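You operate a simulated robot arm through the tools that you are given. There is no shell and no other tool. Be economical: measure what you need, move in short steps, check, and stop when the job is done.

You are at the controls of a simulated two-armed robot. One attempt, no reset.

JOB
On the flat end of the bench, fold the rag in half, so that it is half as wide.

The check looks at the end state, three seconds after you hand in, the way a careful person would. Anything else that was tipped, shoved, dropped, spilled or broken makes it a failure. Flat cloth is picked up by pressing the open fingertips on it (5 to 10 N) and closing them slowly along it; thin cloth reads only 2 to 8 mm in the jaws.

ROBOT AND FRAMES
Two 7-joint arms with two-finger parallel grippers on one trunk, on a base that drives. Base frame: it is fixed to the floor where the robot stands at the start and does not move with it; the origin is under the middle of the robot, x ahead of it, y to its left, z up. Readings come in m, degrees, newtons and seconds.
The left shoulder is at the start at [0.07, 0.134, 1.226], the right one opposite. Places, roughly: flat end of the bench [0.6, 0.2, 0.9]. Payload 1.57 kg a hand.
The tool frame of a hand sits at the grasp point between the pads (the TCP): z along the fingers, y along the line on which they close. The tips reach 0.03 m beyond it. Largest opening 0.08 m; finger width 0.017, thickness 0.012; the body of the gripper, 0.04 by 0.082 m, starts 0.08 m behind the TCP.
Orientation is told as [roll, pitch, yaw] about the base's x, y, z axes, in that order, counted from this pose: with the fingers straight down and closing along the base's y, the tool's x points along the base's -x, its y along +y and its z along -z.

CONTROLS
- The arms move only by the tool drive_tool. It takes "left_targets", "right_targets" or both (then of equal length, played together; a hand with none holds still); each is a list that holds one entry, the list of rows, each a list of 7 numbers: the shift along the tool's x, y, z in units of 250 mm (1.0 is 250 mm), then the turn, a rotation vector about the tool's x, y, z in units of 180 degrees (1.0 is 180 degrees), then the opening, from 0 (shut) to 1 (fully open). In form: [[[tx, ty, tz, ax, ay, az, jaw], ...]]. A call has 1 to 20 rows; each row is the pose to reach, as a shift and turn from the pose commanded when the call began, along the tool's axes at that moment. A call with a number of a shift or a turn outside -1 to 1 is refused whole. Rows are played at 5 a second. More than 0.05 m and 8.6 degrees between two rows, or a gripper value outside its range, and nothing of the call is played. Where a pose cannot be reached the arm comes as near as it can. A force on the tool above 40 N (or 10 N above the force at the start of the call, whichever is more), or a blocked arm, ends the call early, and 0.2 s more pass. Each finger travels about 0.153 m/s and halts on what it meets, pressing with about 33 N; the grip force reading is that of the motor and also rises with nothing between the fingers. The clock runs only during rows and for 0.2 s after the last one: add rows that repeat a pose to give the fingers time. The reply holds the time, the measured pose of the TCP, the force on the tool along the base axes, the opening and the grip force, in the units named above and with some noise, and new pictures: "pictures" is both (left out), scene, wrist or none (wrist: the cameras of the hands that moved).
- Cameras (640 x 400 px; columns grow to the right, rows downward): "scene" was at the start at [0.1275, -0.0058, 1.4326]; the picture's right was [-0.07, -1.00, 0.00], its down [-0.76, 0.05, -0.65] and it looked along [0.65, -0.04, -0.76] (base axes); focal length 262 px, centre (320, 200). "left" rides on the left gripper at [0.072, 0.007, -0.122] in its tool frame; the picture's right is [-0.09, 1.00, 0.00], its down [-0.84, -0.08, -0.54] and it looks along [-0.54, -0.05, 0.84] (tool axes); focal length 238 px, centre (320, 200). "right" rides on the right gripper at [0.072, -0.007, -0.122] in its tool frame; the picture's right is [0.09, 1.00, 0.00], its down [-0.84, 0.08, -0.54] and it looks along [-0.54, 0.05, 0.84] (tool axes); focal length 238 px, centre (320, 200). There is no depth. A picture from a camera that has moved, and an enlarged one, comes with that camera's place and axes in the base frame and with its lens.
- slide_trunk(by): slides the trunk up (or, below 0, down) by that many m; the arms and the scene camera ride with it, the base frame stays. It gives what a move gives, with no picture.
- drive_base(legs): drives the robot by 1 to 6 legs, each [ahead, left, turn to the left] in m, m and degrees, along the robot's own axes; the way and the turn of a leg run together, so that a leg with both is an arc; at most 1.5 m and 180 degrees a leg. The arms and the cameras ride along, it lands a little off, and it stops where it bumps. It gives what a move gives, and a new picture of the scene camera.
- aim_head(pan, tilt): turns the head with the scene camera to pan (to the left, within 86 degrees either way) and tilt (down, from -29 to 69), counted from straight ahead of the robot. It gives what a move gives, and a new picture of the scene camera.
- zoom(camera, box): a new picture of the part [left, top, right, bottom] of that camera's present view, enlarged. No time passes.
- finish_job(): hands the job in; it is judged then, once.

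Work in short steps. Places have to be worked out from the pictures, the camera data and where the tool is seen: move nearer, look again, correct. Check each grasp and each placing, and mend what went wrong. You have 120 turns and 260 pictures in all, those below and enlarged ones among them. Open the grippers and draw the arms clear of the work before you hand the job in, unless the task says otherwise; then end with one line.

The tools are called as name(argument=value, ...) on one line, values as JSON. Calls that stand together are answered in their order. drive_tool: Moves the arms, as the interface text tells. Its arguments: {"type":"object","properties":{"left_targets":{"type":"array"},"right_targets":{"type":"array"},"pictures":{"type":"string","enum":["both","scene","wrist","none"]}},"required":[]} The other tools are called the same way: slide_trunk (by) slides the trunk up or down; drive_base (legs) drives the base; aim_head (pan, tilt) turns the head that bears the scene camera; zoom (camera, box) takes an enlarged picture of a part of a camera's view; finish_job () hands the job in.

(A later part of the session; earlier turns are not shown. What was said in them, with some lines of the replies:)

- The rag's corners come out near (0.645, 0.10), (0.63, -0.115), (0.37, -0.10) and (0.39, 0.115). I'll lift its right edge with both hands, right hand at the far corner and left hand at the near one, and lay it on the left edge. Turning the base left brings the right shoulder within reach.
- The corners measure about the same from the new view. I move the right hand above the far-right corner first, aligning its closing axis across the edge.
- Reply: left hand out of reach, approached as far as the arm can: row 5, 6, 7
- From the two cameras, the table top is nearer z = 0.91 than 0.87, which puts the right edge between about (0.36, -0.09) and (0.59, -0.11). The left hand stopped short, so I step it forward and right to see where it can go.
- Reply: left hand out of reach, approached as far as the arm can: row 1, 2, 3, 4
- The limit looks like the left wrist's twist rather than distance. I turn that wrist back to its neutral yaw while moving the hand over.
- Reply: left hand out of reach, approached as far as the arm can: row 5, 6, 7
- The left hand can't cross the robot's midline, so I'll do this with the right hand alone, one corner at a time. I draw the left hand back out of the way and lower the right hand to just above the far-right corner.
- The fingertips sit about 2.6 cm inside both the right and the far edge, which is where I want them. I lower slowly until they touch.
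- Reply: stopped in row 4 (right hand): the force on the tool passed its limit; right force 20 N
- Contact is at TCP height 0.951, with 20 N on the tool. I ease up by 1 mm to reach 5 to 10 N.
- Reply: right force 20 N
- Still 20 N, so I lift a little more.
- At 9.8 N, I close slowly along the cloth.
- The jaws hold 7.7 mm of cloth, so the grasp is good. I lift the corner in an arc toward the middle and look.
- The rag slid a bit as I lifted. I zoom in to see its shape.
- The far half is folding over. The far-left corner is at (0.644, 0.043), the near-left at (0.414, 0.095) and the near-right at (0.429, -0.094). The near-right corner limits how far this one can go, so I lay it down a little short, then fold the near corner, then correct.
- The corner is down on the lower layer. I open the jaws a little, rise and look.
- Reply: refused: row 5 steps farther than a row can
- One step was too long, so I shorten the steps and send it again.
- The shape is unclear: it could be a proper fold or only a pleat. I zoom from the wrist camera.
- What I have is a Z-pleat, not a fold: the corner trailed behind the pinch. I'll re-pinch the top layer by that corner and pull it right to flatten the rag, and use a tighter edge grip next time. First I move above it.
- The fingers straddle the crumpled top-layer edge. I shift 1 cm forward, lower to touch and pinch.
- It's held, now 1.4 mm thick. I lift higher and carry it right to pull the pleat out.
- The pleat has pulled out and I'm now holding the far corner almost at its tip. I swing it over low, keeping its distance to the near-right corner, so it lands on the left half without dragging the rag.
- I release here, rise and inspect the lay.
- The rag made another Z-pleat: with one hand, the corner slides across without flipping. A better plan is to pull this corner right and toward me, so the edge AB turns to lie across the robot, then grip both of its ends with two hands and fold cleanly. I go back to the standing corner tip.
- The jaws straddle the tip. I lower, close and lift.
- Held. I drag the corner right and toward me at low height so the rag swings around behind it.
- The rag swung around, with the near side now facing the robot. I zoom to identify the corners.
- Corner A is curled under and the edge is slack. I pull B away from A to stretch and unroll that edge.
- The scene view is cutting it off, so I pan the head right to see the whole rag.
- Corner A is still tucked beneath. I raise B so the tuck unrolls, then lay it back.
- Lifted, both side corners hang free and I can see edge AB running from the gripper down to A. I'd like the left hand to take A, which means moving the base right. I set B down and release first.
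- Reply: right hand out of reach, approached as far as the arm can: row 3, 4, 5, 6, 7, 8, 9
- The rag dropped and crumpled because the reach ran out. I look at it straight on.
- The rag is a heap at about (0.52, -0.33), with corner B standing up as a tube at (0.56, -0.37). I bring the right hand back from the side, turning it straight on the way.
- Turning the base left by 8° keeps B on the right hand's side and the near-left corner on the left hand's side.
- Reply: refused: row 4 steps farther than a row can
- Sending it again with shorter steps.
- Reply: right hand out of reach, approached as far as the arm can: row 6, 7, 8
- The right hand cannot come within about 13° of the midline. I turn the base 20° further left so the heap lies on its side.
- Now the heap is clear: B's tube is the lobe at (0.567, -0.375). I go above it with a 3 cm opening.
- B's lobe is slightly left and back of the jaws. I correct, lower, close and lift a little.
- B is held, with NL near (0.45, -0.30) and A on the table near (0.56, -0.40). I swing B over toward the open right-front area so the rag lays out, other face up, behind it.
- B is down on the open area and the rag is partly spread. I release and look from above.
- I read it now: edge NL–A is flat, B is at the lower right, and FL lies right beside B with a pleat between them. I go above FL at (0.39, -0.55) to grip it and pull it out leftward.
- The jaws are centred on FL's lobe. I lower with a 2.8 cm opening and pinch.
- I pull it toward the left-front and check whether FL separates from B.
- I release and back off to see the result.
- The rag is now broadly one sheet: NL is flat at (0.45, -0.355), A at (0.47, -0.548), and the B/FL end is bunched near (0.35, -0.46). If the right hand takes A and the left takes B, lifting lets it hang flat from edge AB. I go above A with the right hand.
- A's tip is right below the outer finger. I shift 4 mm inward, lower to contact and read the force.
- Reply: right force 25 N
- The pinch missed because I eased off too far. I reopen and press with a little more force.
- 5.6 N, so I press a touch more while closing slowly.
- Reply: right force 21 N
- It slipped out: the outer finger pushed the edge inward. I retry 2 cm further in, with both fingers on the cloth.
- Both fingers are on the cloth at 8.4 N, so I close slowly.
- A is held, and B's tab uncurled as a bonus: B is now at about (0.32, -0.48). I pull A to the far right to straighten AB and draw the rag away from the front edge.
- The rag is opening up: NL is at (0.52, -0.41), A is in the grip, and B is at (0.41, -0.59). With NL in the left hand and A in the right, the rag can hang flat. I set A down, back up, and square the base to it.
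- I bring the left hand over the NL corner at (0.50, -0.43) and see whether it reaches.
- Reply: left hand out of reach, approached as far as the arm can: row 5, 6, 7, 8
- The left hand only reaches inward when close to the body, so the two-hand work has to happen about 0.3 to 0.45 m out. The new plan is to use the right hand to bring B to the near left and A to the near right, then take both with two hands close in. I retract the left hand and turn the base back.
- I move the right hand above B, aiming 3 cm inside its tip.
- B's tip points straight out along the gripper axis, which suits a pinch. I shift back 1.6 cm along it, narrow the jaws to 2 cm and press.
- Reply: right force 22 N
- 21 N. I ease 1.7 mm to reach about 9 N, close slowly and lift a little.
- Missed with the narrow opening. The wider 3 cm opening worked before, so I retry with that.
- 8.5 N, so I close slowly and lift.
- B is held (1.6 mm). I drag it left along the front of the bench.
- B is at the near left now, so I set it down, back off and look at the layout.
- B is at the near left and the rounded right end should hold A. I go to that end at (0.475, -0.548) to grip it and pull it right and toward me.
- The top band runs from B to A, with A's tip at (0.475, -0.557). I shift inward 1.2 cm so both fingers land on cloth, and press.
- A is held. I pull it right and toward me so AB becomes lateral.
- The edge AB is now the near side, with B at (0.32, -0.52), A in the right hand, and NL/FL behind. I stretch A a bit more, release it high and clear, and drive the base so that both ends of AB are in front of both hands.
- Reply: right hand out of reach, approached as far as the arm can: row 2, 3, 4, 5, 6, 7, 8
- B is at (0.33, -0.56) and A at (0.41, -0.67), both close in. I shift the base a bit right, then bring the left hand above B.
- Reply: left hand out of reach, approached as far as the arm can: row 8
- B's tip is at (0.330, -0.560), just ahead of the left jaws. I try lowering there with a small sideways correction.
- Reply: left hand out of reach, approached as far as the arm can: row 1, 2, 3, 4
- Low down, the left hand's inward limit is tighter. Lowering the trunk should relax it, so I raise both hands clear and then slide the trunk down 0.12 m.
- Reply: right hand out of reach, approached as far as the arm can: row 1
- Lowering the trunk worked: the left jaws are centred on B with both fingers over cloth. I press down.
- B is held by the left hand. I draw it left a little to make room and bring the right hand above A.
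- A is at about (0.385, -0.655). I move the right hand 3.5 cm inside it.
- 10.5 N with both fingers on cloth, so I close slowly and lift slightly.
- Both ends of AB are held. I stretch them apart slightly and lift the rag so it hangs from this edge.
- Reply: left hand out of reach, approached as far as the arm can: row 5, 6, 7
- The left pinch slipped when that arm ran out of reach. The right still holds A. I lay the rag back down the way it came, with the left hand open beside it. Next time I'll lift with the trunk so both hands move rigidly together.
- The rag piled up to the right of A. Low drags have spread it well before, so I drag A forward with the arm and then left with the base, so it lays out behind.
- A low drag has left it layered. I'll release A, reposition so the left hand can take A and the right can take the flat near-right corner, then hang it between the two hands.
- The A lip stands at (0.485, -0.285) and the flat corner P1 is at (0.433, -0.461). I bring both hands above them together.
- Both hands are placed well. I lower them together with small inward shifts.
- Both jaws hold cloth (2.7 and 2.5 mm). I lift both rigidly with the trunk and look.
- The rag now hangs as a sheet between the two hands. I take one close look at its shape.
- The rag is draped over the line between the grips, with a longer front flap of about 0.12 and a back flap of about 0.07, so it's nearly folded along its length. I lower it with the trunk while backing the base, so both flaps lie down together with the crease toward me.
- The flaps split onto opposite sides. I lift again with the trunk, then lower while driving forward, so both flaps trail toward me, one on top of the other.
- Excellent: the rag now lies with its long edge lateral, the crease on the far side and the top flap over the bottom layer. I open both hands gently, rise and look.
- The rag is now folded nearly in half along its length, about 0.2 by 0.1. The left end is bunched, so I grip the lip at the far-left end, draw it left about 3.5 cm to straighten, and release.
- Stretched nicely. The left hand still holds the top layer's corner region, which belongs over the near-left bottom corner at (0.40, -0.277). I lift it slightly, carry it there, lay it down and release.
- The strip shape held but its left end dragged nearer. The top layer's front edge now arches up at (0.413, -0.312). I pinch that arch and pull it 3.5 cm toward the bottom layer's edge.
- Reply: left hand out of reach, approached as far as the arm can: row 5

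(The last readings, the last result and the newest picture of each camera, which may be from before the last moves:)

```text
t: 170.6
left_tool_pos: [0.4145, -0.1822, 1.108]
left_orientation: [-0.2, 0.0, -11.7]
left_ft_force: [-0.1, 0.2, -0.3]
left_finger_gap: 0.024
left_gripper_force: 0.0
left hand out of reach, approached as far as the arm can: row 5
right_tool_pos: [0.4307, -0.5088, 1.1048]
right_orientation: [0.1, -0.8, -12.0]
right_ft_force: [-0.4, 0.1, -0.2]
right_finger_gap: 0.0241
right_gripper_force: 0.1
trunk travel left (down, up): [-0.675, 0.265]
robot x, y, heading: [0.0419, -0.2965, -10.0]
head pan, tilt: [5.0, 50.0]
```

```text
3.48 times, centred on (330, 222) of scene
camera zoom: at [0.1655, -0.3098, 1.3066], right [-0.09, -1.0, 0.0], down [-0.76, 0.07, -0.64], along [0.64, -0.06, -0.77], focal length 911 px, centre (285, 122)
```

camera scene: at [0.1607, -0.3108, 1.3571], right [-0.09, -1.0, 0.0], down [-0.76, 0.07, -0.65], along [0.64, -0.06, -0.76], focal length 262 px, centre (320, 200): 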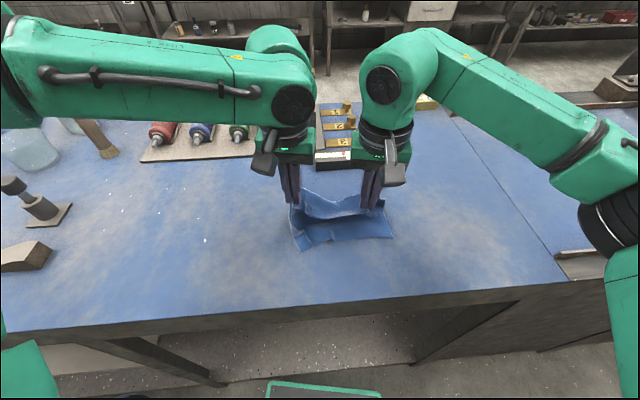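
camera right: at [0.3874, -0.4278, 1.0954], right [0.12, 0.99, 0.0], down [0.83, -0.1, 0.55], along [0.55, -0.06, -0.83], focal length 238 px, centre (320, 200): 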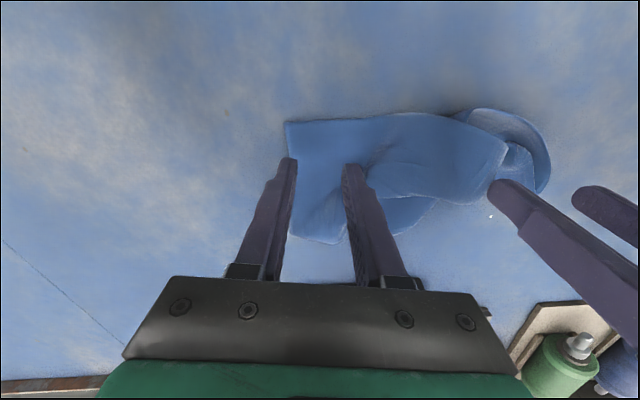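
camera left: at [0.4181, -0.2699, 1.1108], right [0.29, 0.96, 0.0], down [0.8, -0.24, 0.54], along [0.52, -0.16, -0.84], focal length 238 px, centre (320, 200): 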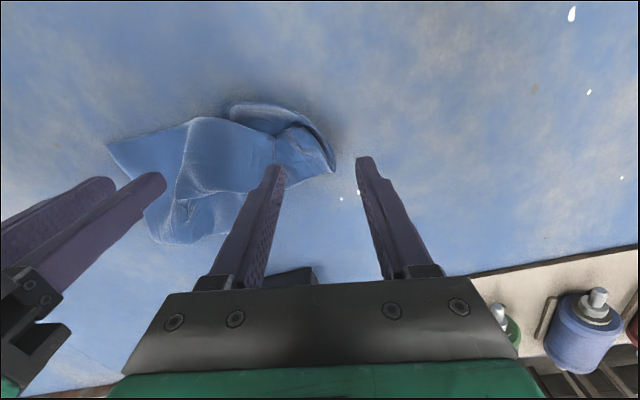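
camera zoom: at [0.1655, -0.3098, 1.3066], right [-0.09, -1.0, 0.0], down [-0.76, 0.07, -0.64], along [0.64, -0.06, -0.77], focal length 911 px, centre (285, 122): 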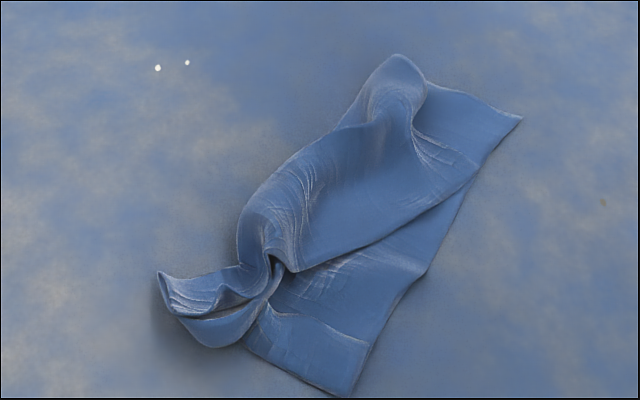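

I now stretch it again by its left lip, from (0.38, -0.28) out to (0.48, -0.20), which straightened the strip well before.

drive_tool(left_targets=[[[0.02, -0.13, 0.12, 0, 0, 0, 0.4], [0.04, -0.26, 0.26, 0, 0, 0, 0.4], [0.043, -0.38, 0.38, 0, 0, 0, 0.4], [0.043, -0.42, 0.52, 0, 0, 0, 0.4], [0.043, -0.42, 0.605, 0, 0, 0, 0.4], [0.043, -0.42, 0.605, 0, 0, 0, 0.25], [0.043, -0.42, 0.605, 0, 0, 0, 0.1], [0.043, -0.42, 0.605, 0, 0, 0, 0], [0.043, -0.42, 0.605, 0, 0, 0, 0], [0.043, -0.42, 0.55, 0, 0, 0, 0], [-0.05, -0.32, 0.53, 0, 0, 0, 0], [-0.15, -0.2, 0.53, 0, 0, 0, 0], [-0.22, -0.1, 0.54, 0, 0, 0, 0], [-0.271, -0.017, 0.56, 0, 0, 0, 0], [-0.271, -0.017, 0.6, 0, 0, 0, 0]]], pictures="none")

zoom(camera="scene", box=[230, 130, 400, 270])

```text
t: 173.8
left_tool_pos: [0.4801, -0.2025, 0.9598]
left_orientation: [0.0, -0.1, -11.5]
left_ft_force: [0.1, 0.9, -0.2]
left_finger_gap: 0.0
left_gripper_force: 21.4
right_tool_pos: [0.4306, -0.5107, 1.1033]
right_orientation: [0.2, -0.8, -12.0]
right_ft_force: [-0.3, -0.8, 0.0]
right_finger_gap: 0.0239
right_gripper_force: 0.1
trunk travel left (down, up): [-0.675, 0.265]
robot x, y, heading: [0.0381, -0.2949, -10.3]
head pan, tilt: [5.0, 50.0]
```

```text
2.86 times, centred on (315, 200) of scene
camera zoom: at [0.1658, -0.312, 1.3065], right [-0.09, -1.0, 0.0], down [-0.76, 0.07, -0.64], along [0.64, -0.06, -0.77], focal length 748 px, centre (334, 200)
```

zoom: 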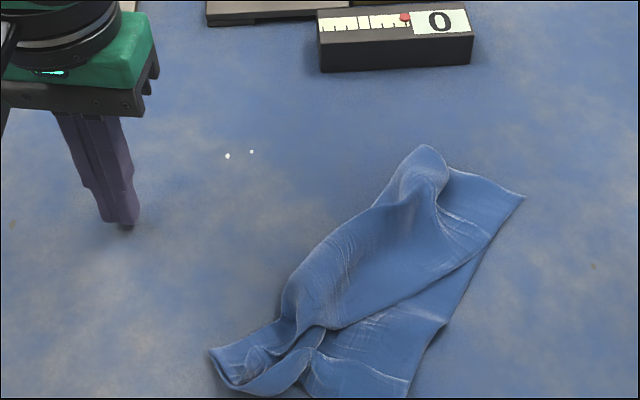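

That missed the lip, which is really at (0.366, -0.277). I retry with a wider opening.

drive_tool(left_targets=[[[0, 0, -0.15, 0, 0, 0, 0.3], [0.1, -0.1, -0.2, 0, 0, 0, 0.5], [0.2, -0.2, -0.2, 0, 0, 0, 0.5], [0.3, -0.3, -0.18, 0, 0, 0, 0.5], [0.387, -0.383, -0.12, 0, 0, 0, 0.5], [0.387, -0.383, -0.04, 0, 0, 0, 0.5], [0.387, -0.383, 0.02, 0, 0, 0, 0.5], [0.387, -0.383, 0.02, 0, 0, 0, 0.35], [0.387, -0.383, 0.02, 0, 0, 0, 0.2], [0.387, -0.383, 0.02, 0, 0, 0, 0.08], [0.387, -0.383, 0.02, 0, 0, 0, 0], [0.387, -0.383, 0.02, 0, 0, 0, 0], [0.387, -0.383, -0.04, 0, 0, 0, 0], [0.3, -0.28, -0.06, 0, 0, 0, 0], [0.2, -0.17, -0.06, 0, 0, 0, 0], [0.1, -0.07, -0.06, 0, 0, 0, 0], [0.03, 0.0, -0.05, 0, 0, 0, 0], [0.03, 0.0, -0.01, 0, 0, 0, 0]]], pictures="none")

zoom(camera="scene", box=[230, 130, 400, 270])

```text
t: 177.6
left_tool_pos: [0.4731, -0.1997, 0.9612]
left_orientation: [0.0, -0.1, -11.4]
left_ft_force: [0.2, 0.3, -0.1]
left_finger_gap: 0.0019
left_gripper_force: 23.4
right_tool_pos: [0.432, -0.5115, 1.104]
right_orientation: [0.2, -0.8, -12.0]
right_ft_force: [0.6, 0.3, -0.2]
right_finger_gap: 0.0241
right_gripper_force: 0.0
trunk travel left (down, up): [-0.675, 0.265]
robot x, y, heading: [0.0392, -0.297, -10.2]
head pan, tilt: [5.0, 50.0]
```

```text
2.86 times, centred on (315, 200) of scene
camera zoom: at [0.1657, -0.3119, 1.3066], right [-0.09, -1.0, 0.0], down [-0.76, 0.07, -0.64], along [0.64, -0.06, -0.77], focal length 748 px, centre (334, 200)
```

zoom: 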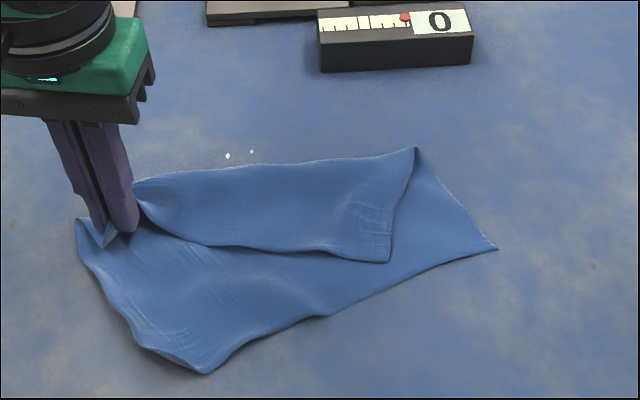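

Beautiful: it's now one clean sheet with a skewed fold. The left hand holds corner C1, which belongs on C2 (0.365, -0.26), and the flap's corner F1 (0.43, -0.37) belongs on C3 (0.434, -0.44). I carry C1 over to C2 and release.

drive_tool(left_targets=[[[0.01, -0.01, -0.12, 0, 0, 0, 0], [0.07, -0.09, -0.2, 0, 0, 0, 0], [0.15, -0.19, -0.24, 0, 0, 0, 0], [0.22, -0.28, -0.2, 0, 0, 0, 0], [0.27, -0.34, -0.12, 0, 0, 0, 0], [0.285, -0.364, -0.04, 0, 0, 0, 0], [0.285, -0.364, 0.01, 0, 0, 0, 0], [0.285, -0.364, 0.01, 0, 0, 0, 0.12], [0.285, -0.364, 0.01, 0, 0, 0, 0.3], [0.285, -0.364, -0.15, 0, 0, 0, 0.3], [0.28, -0.33, -0.33, 0, 0, 0, 0.3], [0.2, -0.2, -0.42, 0, 0, 0, 0.3], [0.12, -0.04, -0.5, 0, 0, 0, 0.3], [0.12, 0.13, -0.5, 0, 0, 0, 0.3]]], pictures="none")

zoom(camera="scene", box=[230, 140, 400, 280])

```text
t: 180.6
left_tool_pos: [0.4505, -0.1599, 1.0862]
left_orientation: [-0.1, -0.1, -11.6]
left_ft_force: [-0.1, 0.5, -0.1]
left_finger_gap: 0.0239
left_gripper_force: 0.1
right_tool_pos: [0.4305, -0.5074, 1.1041]
right_orientation: [0.1, -0.9, -12.1]
right_ft_force: [-0.3, -0.6, -0.7]
right_finger_gap: 0.0241
right_gripper_force: 0.1
trunk travel left (down, up): [-0.675, 0.265]
robot x, y, heading: [0.0372, -0.2935, -10.2]
head pan, tilt: [5.0, 50.0]
```

```text
2.86 times, centred on (315, 210) of scene
camera zoom: at [0.1653, -0.3094, 1.3066], right [-0.09, -1.0, 0.0], down [-0.76, 0.07, -0.64], along [0.64, -0.06, -0.77], focal length 748 px, centre (334, 171)
```

zoom: 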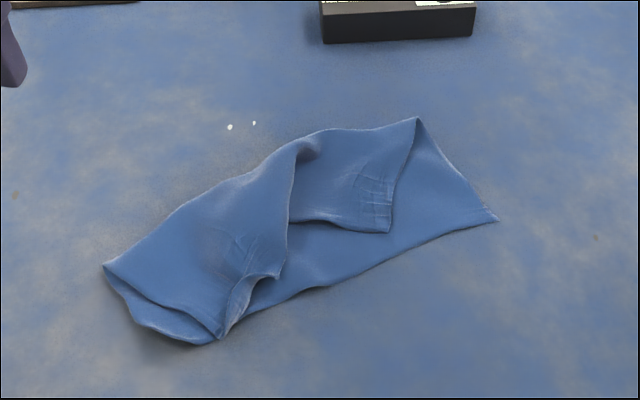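

C1 now sits on C2. What remains is the flap corner F1, which should move 7 cm right onto C3. I turn the base 15° left so the right hand can reach it, and go above it.

drive_base(legs=[[0, 0, 15]])

drive_tool(right_targets=[[[0.02, 0.06, 0.12, 0, 0, 0, 0.375], [0.04, 0.12, 0.26, 0, 0, 0, 0.375], [0.085, 0.19, 0.4, 0, 0, 0, 0.375], [0.085, 0.217, 0.51, 0, 0, 0, 0.375], [0.085, 0.217, 0.51, 0, 0, 0, 0.375]]], pictures="wrist")

```text
t: 181.9
left_tool_pos: [0.4025, -0.0593, 1.0861]
left_orientation: [0.0, 0.0, 3.6]
left_ft_force: [0.2, 0.3, 0.4]
left_finger_gap: 0.0239
left_gripper_force: 0.1
right_tool_pos: [0.4725, -0.3992, 1.1033]
right_orientation: [0.1, -0.8, 3.2]
right_ft_force: [0.1, 0.4, 0.4]
right_finger_gap: 0.0239
right_gripper_force: 0.0
trunk travel left (down, up): [-0.675, 0.265]
robot x, y, heading: [0.0405, -0.2988, 5.0]
head pan, tilt: [5.0, 50.0]
camera scene: at [0.1656, -0.2784, 1.3065], right [0.18, -0.98, 0.0], down [-0.75, -0.13, -0.64], along [0.63, 0.11, -0.77], focal length 262 px, centre (320, 200)
```

scene: 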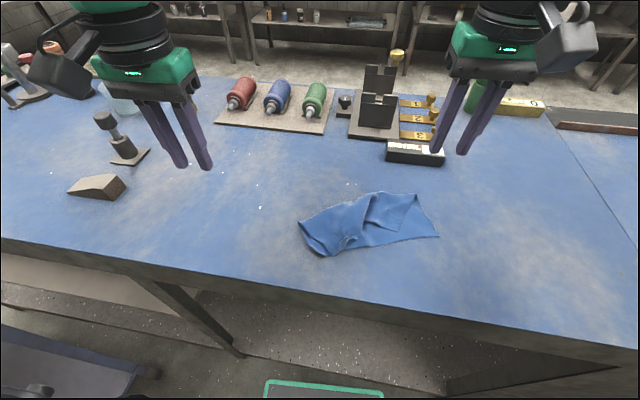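

```text
t: 183.1
left_tool_pos: [0.4014, -0.058, 1.0849]
left_orientation: [0.0, 0.0, 3.7]
left_ft_force: [0.2, 0.4, 0.0]
left_finger_gap: 0.024
left_gripper_force: 0.0
right_tool_pos: [0.4494, -0.3457, 0.9749]
right_orientation: [0.2, -0.9, 3.3]
right_ft_force: [0.5, -0.1, 0.0]
right_finger_gap: 0.0301
right_gripper_force: 0.0
trunk travel left (down, up): [-0.675, 0.265]
robot x, y, heading: [0.0411, -0.2932, 5.0]
head pan, tilt: [5.0, 50.0]
camera right: at [0.3774, -0.3569, 1.097], right [-0.15, 0.99, 0.0], down [0.82, 0.12, 0.55], along [0.55, 0.08, -0.83], focal length 238 px, centre (320, 200)
```

right: 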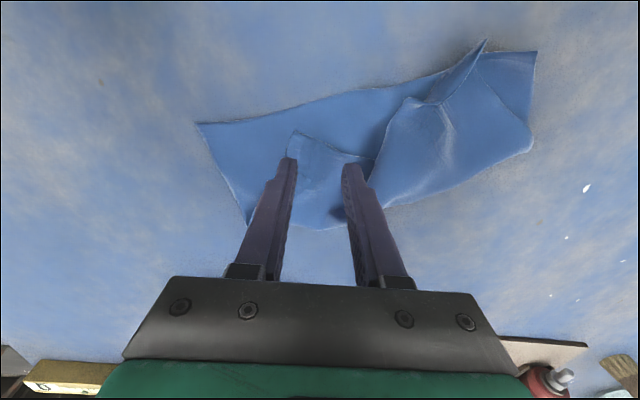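

F1 lies just ahead of the jaws. I shift slightly inward, press, and read the force.

drive_tool(right_targets=[[[0.01, 0.03, 0.04, 0, 0, 0, 0.375], [0.01, 0.03, 0.075, 0, 0, 0, 0.375], [0.01, 0.03, 0.09, 0, 0, 0, 0.375], [0.01, 0.03, 0.096, 0, 0, 0, 0.375]]], pictures="none")

```text
t: 184.1
left_tool_pos: [0.4009, -0.0591, 1.0868]
left_orientation: [0.0, 0.0, 3.7]
left_ft_force: [0.0, -0.1, -0.2]
left_finger_gap: 0.0239
left_gripper_force: 0.1
right_tool_pos: [0.4482, -0.3379, 0.9521]
right_orientation: [0.2, -0.9, 3.2]
right_ft_force: [1.5, -0.1, 4.2]
right_finger_gap: 0.0302
right_gripper_force: 0.1
trunk travel left (down, up): [-0.675, 0.265]
robot x, y, heading: [0.042, -0.2954, 5.0]
head pan, tilt: [5.0, 50.0]
```

drive_tool(right_targets=[[[0, 0, 0.003, 0, 0, 0, 0.33], [0, 0, 0.004, 0, 0, 0, 0.28], [0, 0, 0.004, 0, 0, 0, 0.23], [0, 0, 0.004, 0, 0, 0, 0.18], [0, 0, 0.004, 0, 0, 0, 0.13], [0, 0, 0.004, 0, 0, 0, 0.08], [0, 0, 0.004, 0, 0, 0, 0.03], [0, 0, 0.004, 0, 0, 0, 0], [0, 0, 0.004, 0, 0, 0, 0], [0, 0, 0.004, 0, 0, 0, 0], [0, 0, -0.06, 0, 0, 0, 0], [0, -0.08, -0.1, 0, 0, 0, 0], [0, -0.17, -0.1, 0, 0, 0, 0], [0, -0.25, -0.07, 0, 0, 0, 0], [0, -0.29, -0.02, 0, 0, 0, 0]]], pictures="none")

zoom(camera="scene", box=[280, 160, 450, 290])

```text
t: 187.3
left_tool_pos: [0.4012, -0.0587, 1.0859]
left_orientation: [0.0, 0.0, 3.7]
left_ft_force: [0.7, -0.2, 0.2]
left_finger_gap: 0.024
left_gripper_force: 0.0
right_tool_pos: [0.4529, -0.4117, 0.9572]
right_orientation: [0.2, -0.7, 3.2]
right_ft_force: [1.0, -0.7, 0.1]
right_finger_gap: 0.0
right_gripper_force: 21.4
trunk travel left (down, up): [-0.675, 0.265]
robot x, y, heading: [0.0436, -0.2972, 5.4]
head pan, tilt: [5.0, 50.0]
```

```text
3.08 times, centred on (365, 225) of scene
camera zoom: at [0.1654, -0.2786, 1.3066], right [0.18, -0.98, 0.0], down [-0.75, -0.13, -0.64], along [0.63, 0.11, -0.77], focal length 806 px, centre (182, 123)
```

zoom: 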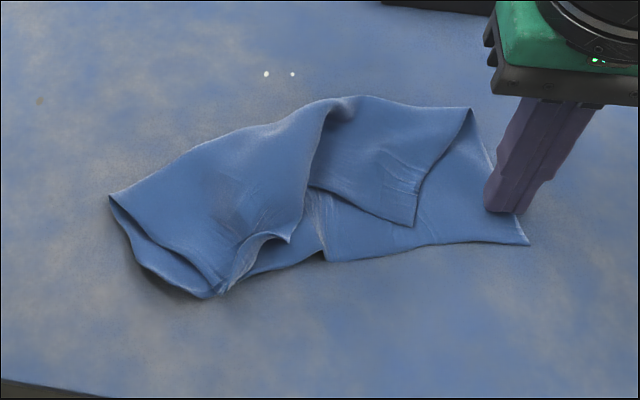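

That pinch slipped. I retry with a slightly wider opening and firmer pressure.

drive_tool(right_targets=[[[0, 0, -0.12, 0, 0, 0, 0.2], [0, 0.15, -0.14, 0, 0, 0, 0.42], [0, 0.305, -0.12, 0, 0, 0, 0.42], [0, 0.305, -0.04, 0, 0, 0, 0.42], [0, 0.305, 0.01, 0, 0, 0, 0.42], [0, 0.305, 0.03, 0, 0, 0, 0.42], [0, 0.305, 0.03, 0, 0, 0, 0.38], [0, 0.305, 0.03, 0, 0, 0, 0.33], [0, 0.305, 0.03, 0, 0, 0, 0.28], [0, 0.305, 0.03, 0, 0, 0, 0.23], [0, 0.305, 0.03, 0, 0, 0, 0.18], [0, 0.305, 0.03, 0, 0, 0, 0.13], [0, 0.305, 0.03, 0, 0, 0, 0.08], [0, 0.305, 0.03, 0, 0, 0, 0.03], [0, 0.305, 0.03, 0, 0, 0, 0], [0, 0.305, 0.03, 0, 0, 0, 0], [0, 0.305, -0.02, 0, 0, 0, 0]]], pictures="none")

zoom(camera="scene", box=[280, 160, 450, 290])

```text
t: 189.9
left_tool_pos: [0.4, -0.0598, 1.0874]
left_orientation: [0.0, -0.1, 3.6]
left_ft_force: [0.3, -0.2, 0.5]
left_finger_gap: 0.0237
left_gripper_force: 0.0
right_tool_pos: [0.4469, -0.3347, 0.9525]
right_orientation: [0.3, -1.1, 3.2]
right_ft_force: [-4.8, -2.5, 20.2]
right_finger_gap: 0.008
right_gripper_force: 26.8
trunk travel left (down, up): [-0.675, 0.265]
robot x, y, heading: [0.0416, -0.299, 5.2]
head pan, tilt: [5.0, 50.0]
stopped in row 13 (right hand): the force on the tool passed its limit (the readings are from after the stop); the commanded pose is now the measured one
```

```text
3.08 times, centred on (365, 225) of scene
camera zoom: at [0.1625, -0.2783, 1.3065], right [0.18, -0.98, 0.0], down [-0.75, -0.13, -0.64], along [0.63, 0.11, -0.76], focal length 806 px, centre (182, 123)
```

zoom: 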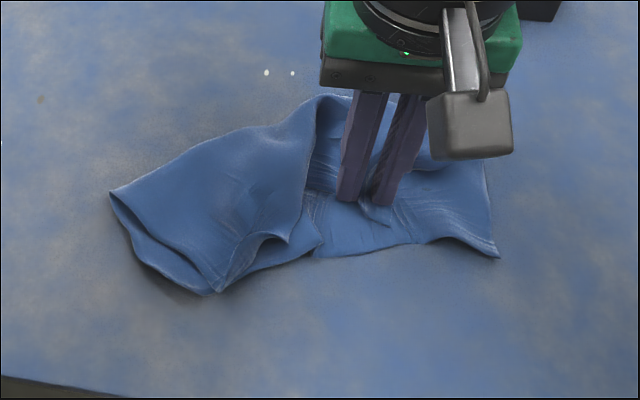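

The force limit stopped it with 8 mm gathered. I finish closing and lift gently, then see what is held.

drive_tool(right_targets=[[[0, 0, -0.006, 0, 0, 0, 0.05], [0, 0, -0.006, 0, 0, 0, 0], [0, 0, -0.006, 0, 0, 0, 0], [0, 0, -0.06, 0, 0, 0, 0], [0, 0, -0.14, 0, 0, 0, 0], [0, -0.02, -0.16, 0, 0, 0, 0]]], pictures="none")

zoom(camera="scene", box=[280, 150, 450, 280])

```text
t: 191.3
left_tool_pos: [0.4013, -0.0591, 1.086]
left_orientation: [0.0, 0.0, 3.7]
left_ft_force: [0.1, 0.4, -0.3]
left_finger_gap: 0.0241
left_gripper_force: 0.0
right_tool_pos: [0.4498, -0.3407, 0.9902]
right_orientation: [0.2, -0.8, 3.2]
right_ft_force: [0.0, 0.1, -0.3]
right_finger_gap: 0.0026
right_gripper_force: 23.6
trunk travel left (down, up): [-0.675, 0.265]
robot x, y, heading: [0.0383, -0.2949, 4.9]
head pan, tilt: [5.0, 50.0]
```

```text
3.08 times, centred on (365, 215) of scene
camera zoom: at [0.1658, -0.2785, 1.3065], right [0.18, -0.98, 0.0], down [-0.75, -0.13, -0.64], along [0.63, 0.11, -0.77], focal length 806 px, centre (182, 154)
```

zoom: 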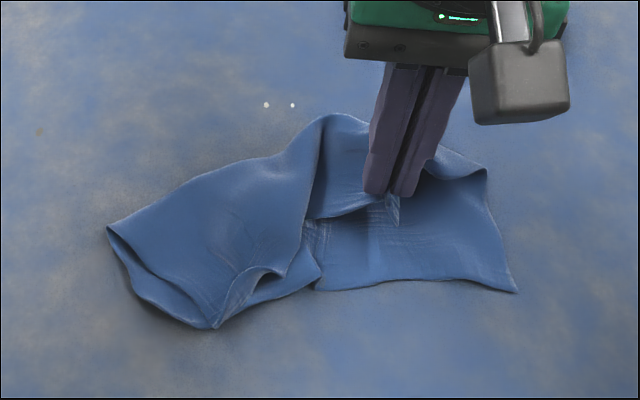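

Only the top layer is held now, with F1 at its tip. I carry it right onto C3, lower, release and withdraw upward.

drive_tool(right_targets=[[[0.01, -0.06, 0, 0, 0, 0, 0], [0.03, -0.13, 0.01, 0, 0, 0, 0], [0.05, -0.2, 0.04, 0, 0, 0, 0], [0.068, -0.235, 0.09, 0, 0, 0, 0], [0.068, -0.235, 0.13, 0, 0, 0, 0], [0.068, -0.235, 0.13, 0, 0, 0, 0.12], [0.068, -0.235, 0.13, 0, 0, 0, 0.3], [0.068, -0.235, -0.02, 0, 0, 0, 0.3], [0.068, -0.235, -0.2, 0, 0, 0, 0.3], [0.068, -0.3, -0.38, 0, 0, 0, 0.3], [0.068, -0.45, -0.5, 0, 0, 0, 0.3], [0.068, -0.63, -0.55, 0, 0, 0, 0.3]]], pictures="none")

zoom(camera="scene", box=[280, 150, 450, 280])

```text
t: 193.9
left_tool_pos: [0.4013, -0.0612, 1.0869]
left_orientation: [0.1, 0.0, 3.8]
left_ft_force: [-1.6, 0.4, -0.8]
left_finger_gap: 0.024
left_gripper_force: 0.0
right_tool_pos: [0.437, -0.4996, 1.1273]
right_orientation: [0.4, -1.0, 3.2]
right_ft_force: [0.4, -1.0, 0.4]
right_finger_gap: 0.0239
right_gripper_force: 0.0
trunk travel left (down, up): [-0.675, 0.265]
robot x, y, heading: [0.041, -0.2966, 5.0]
head pan, tilt: [5.0, 50.0]
```

```text
3.08 times, centred on (365, 215) of scene
camera zoom: at [0.1644, -0.28, 1.3067], right [0.18, -0.98, 0.0], down [-0.75, -0.13, -0.64], along [0.63, 0.11, -0.77], focal length 806 px, centre (182, 154)
```

zoom: 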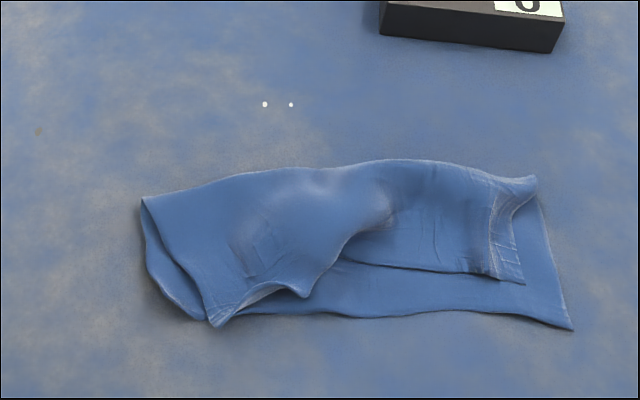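

That's a neat half fold now. F1 is still about 3 cm short of C3, so I do one more small correction: pinch it again and lift.

drive_tool(right_targets=[[[0, 0.12, 0.12, 0, 0, 0, 0.4], [-0.01, 0.25, 0.24, 0, 0, 0, 0.4], [-0.02, 0.36, 0.38, 0, 0, 0, 0.4], [-0.032, 0.4, 0.53, 0, 0, 0, 0.4], [-0.032, 0.4, 0.64, 0, 0, 0, 0.4], [-0.032, 0.4, 0.69, 0, 0, 0, 0.4], [-0.032, 0.4, 0.707, 0, 0, 0, 0.4], [-0.032, 0.4, 0.707, 0, 0, 0, 0.33], [-0.032, 0.4, 0.707, 0, 0, 0, 0.28], [-0.032, 0.4, 0.707, 0, 0, 0, 0.23], [-0.032, 0.4, 0.707, 0, 0, 0, 0.18], [-0.032, 0.4, 0.707, 0, 0, 0, 0.13], [-0.032, 0.4, 0.705, 0, 0, 0, 0.08], [-0.032, 0.4, 0.702, 0, 0, 0, 0.03], [-0.032, 0.4, 0.702, 0, 0, 0, 0], [-0.032, 0.4, 0.702, 0, 0, 0, 0], [-0.032, 0.4, 0.66, 0, 0, 0, 0], [-0.032, 0.4, 0.58, 0, 0, 0, 0]]], pictures="none")

zoom(camera="scene", box=[280, 150, 450, 280])

```text
t: 197.8
left_tool_pos: [0.4013, -0.0592, 1.0861]
left_orientation: [0.1, 0.0, 3.7]
left_ft_force: [-0.5, 0.7, -0.3]
left_finger_gap: 0.0242
left_gripper_force: 0.0
right_tool_pos: [0.4414, -0.3981, 0.9816]
right_orientation: [0.2, -0.9, 3.2]
right_ft_force: [-0.3, -0.4, -0.6]
right_finger_gap: 0.0029
right_gripper_force: 24.2
trunk travel left (down, up): [-0.675, 0.265]
robot x, y, heading: [0.0388, -0.2944, 5.4]
head pan, tilt: [5.0, 50.0]
```

```text
3.08 times, centred on (365, 215) of scene
camera zoom: at [0.1646, -0.2777, 1.3065], right [0.18, -0.98, 0.0], down [-0.75, -0.13, -0.64], along [0.63, 0.11, -0.77], focal length 806 px, centre (182, 154)
```

zoom: 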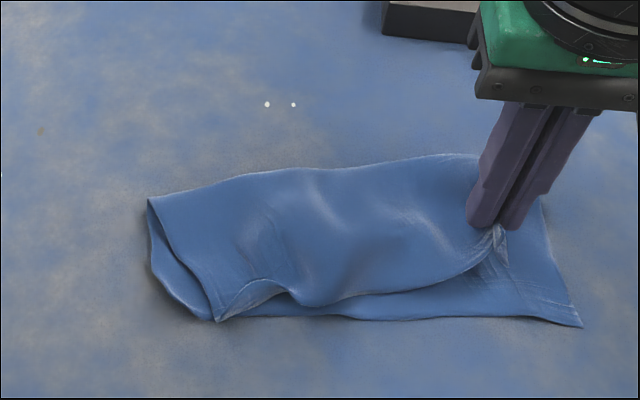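

Held again. I move it 4 cm right and 3 cm toward me onto C3, lower, release and withdraw.

drive_tool(right_targets=[[[0.03, -0.04, 0, 0, 0, 0, 0], [0.07, -0.09, 0.01, 0, 0, 0, 0], [0.11, -0.14, 0.03, 0, 0, 0, 0], [0.125, -0.155, 0.07, 0, 0, 0, 0], [0.125, -0.155, 0.1, 0, 0, 0, 0], [0.125, -0.155, 0.1, 0, 0, 0, 0.12], [0.125, -0.155, 0.1, 0, 0, 0, 0.3], [0.125, -0.155, -0.05, 0, 0, 0, 0.3], [0.125, -0.155, -0.23, 0, 0, 0, 0.3], [0.125, -0.22, -0.4, 0, 0, 0, 0.3], [0.125, -0.38, -0.5, 0, 0, 0, 0.3], [0.125, -0.56, -0.55, 0, 0, 0, 0.3]]], pictures="none")

zoom(camera="scene", box=[280, 150, 450, 280])

```text
t: 200.3
left_tool_pos: [0.4009, -0.0603, 1.0867]
left_orientation: [0.0, -0.1, 3.7]
left_ft_force: [0.1, -0.4, 0.2]
left_finger_gap: 0.0238
left_gripper_force: 0.0
right_tool_pos: [0.415, -0.5401, 1.1188]
right_orientation: [0.5, -1.0, 3.2]
right_ft_force: [-0.5, -0.4, 0.7]
right_finger_gap: 0.0241
right_gripper_force: 0.0
trunk travel left (down, up): [-0.675, 0.265]
robot x, y, heading: [0.0411, -0.2926, 4.7]
head pan, tilt: [5.0, 50.0]
```

```text
3.08 times, centred on (365, 215) of scene
camera zoom: at [0.1643, -0.2797, 1.3067], right [0.18, -0.98, 0.0], down [-0.75, -0.13, -0.64], along [0.63, 0.11, -0.77], focal length 806 px, centre (182, 154)
```

zoom: 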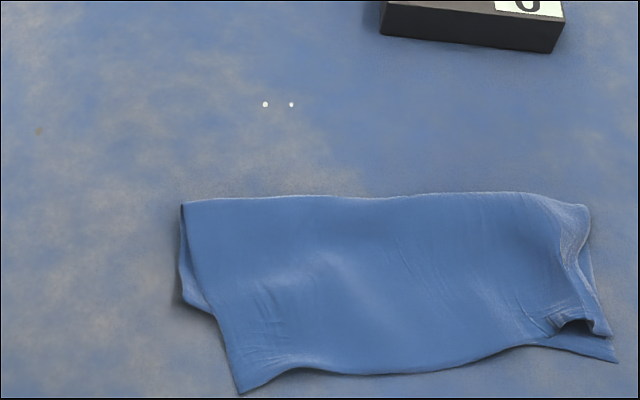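

The rag is now a clean rectangle folded in half, with its edges lined up. I back the robot away to clear the arms and take a last look at the scene.

drive_base(legs=[[-0.2, 0, 0]])

```text
t: 201.9
left_tool_pos: [0.2039, -0.0779, 1.0853]
left_orientation: [0.0, 0.0, 3.8]
left_ft_force: [-0.5, -0.3, 0.1]
left_finger_gap: 0.0241
left_gripper_force: 0.1
right_tool_pos: [0.2176, -0.5576, 1.1182]
right_orientation: [0.2, -0.9, 3.2]
right_ft_force: [-0.2, -0.6, -0.1]
right_finger_gap: 0.0241
right_gripper_force: 0.1
trunk travel left (down, up): [-0.675, 0.265]
robot x, y, heading: [-0.16, -0.3116, 5.2]
head pan, tilt: [5.0, 50.0]
camera scene: at [-0.0329, -0.296, 1.3064], right [0.17, -0.98, 0.0], down [-0.75, -0.13, -0.64], along [0.63, 0.11, -0.77], focal length 262 px, centre (320, 200)
```

scene: 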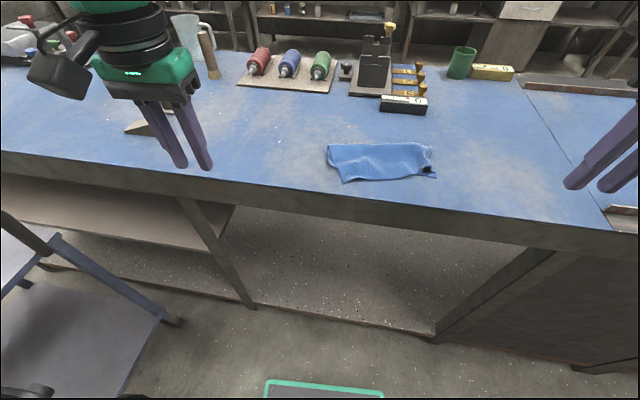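

The rag lies folded in half on the bench, nothing else in view looks disturbed, and the arms are clear with the grippers open, so I hand in.

finish_job()

```text
The job is handed in.
```

I folded the rag in half, so it is about half as wide (roughly 0.23 by 0.1 m), and handed the job in. It lies flat on the bench at about (0.42, -0.36), some 0.35 m to the right of where it started, with small wrinkles at its right end.
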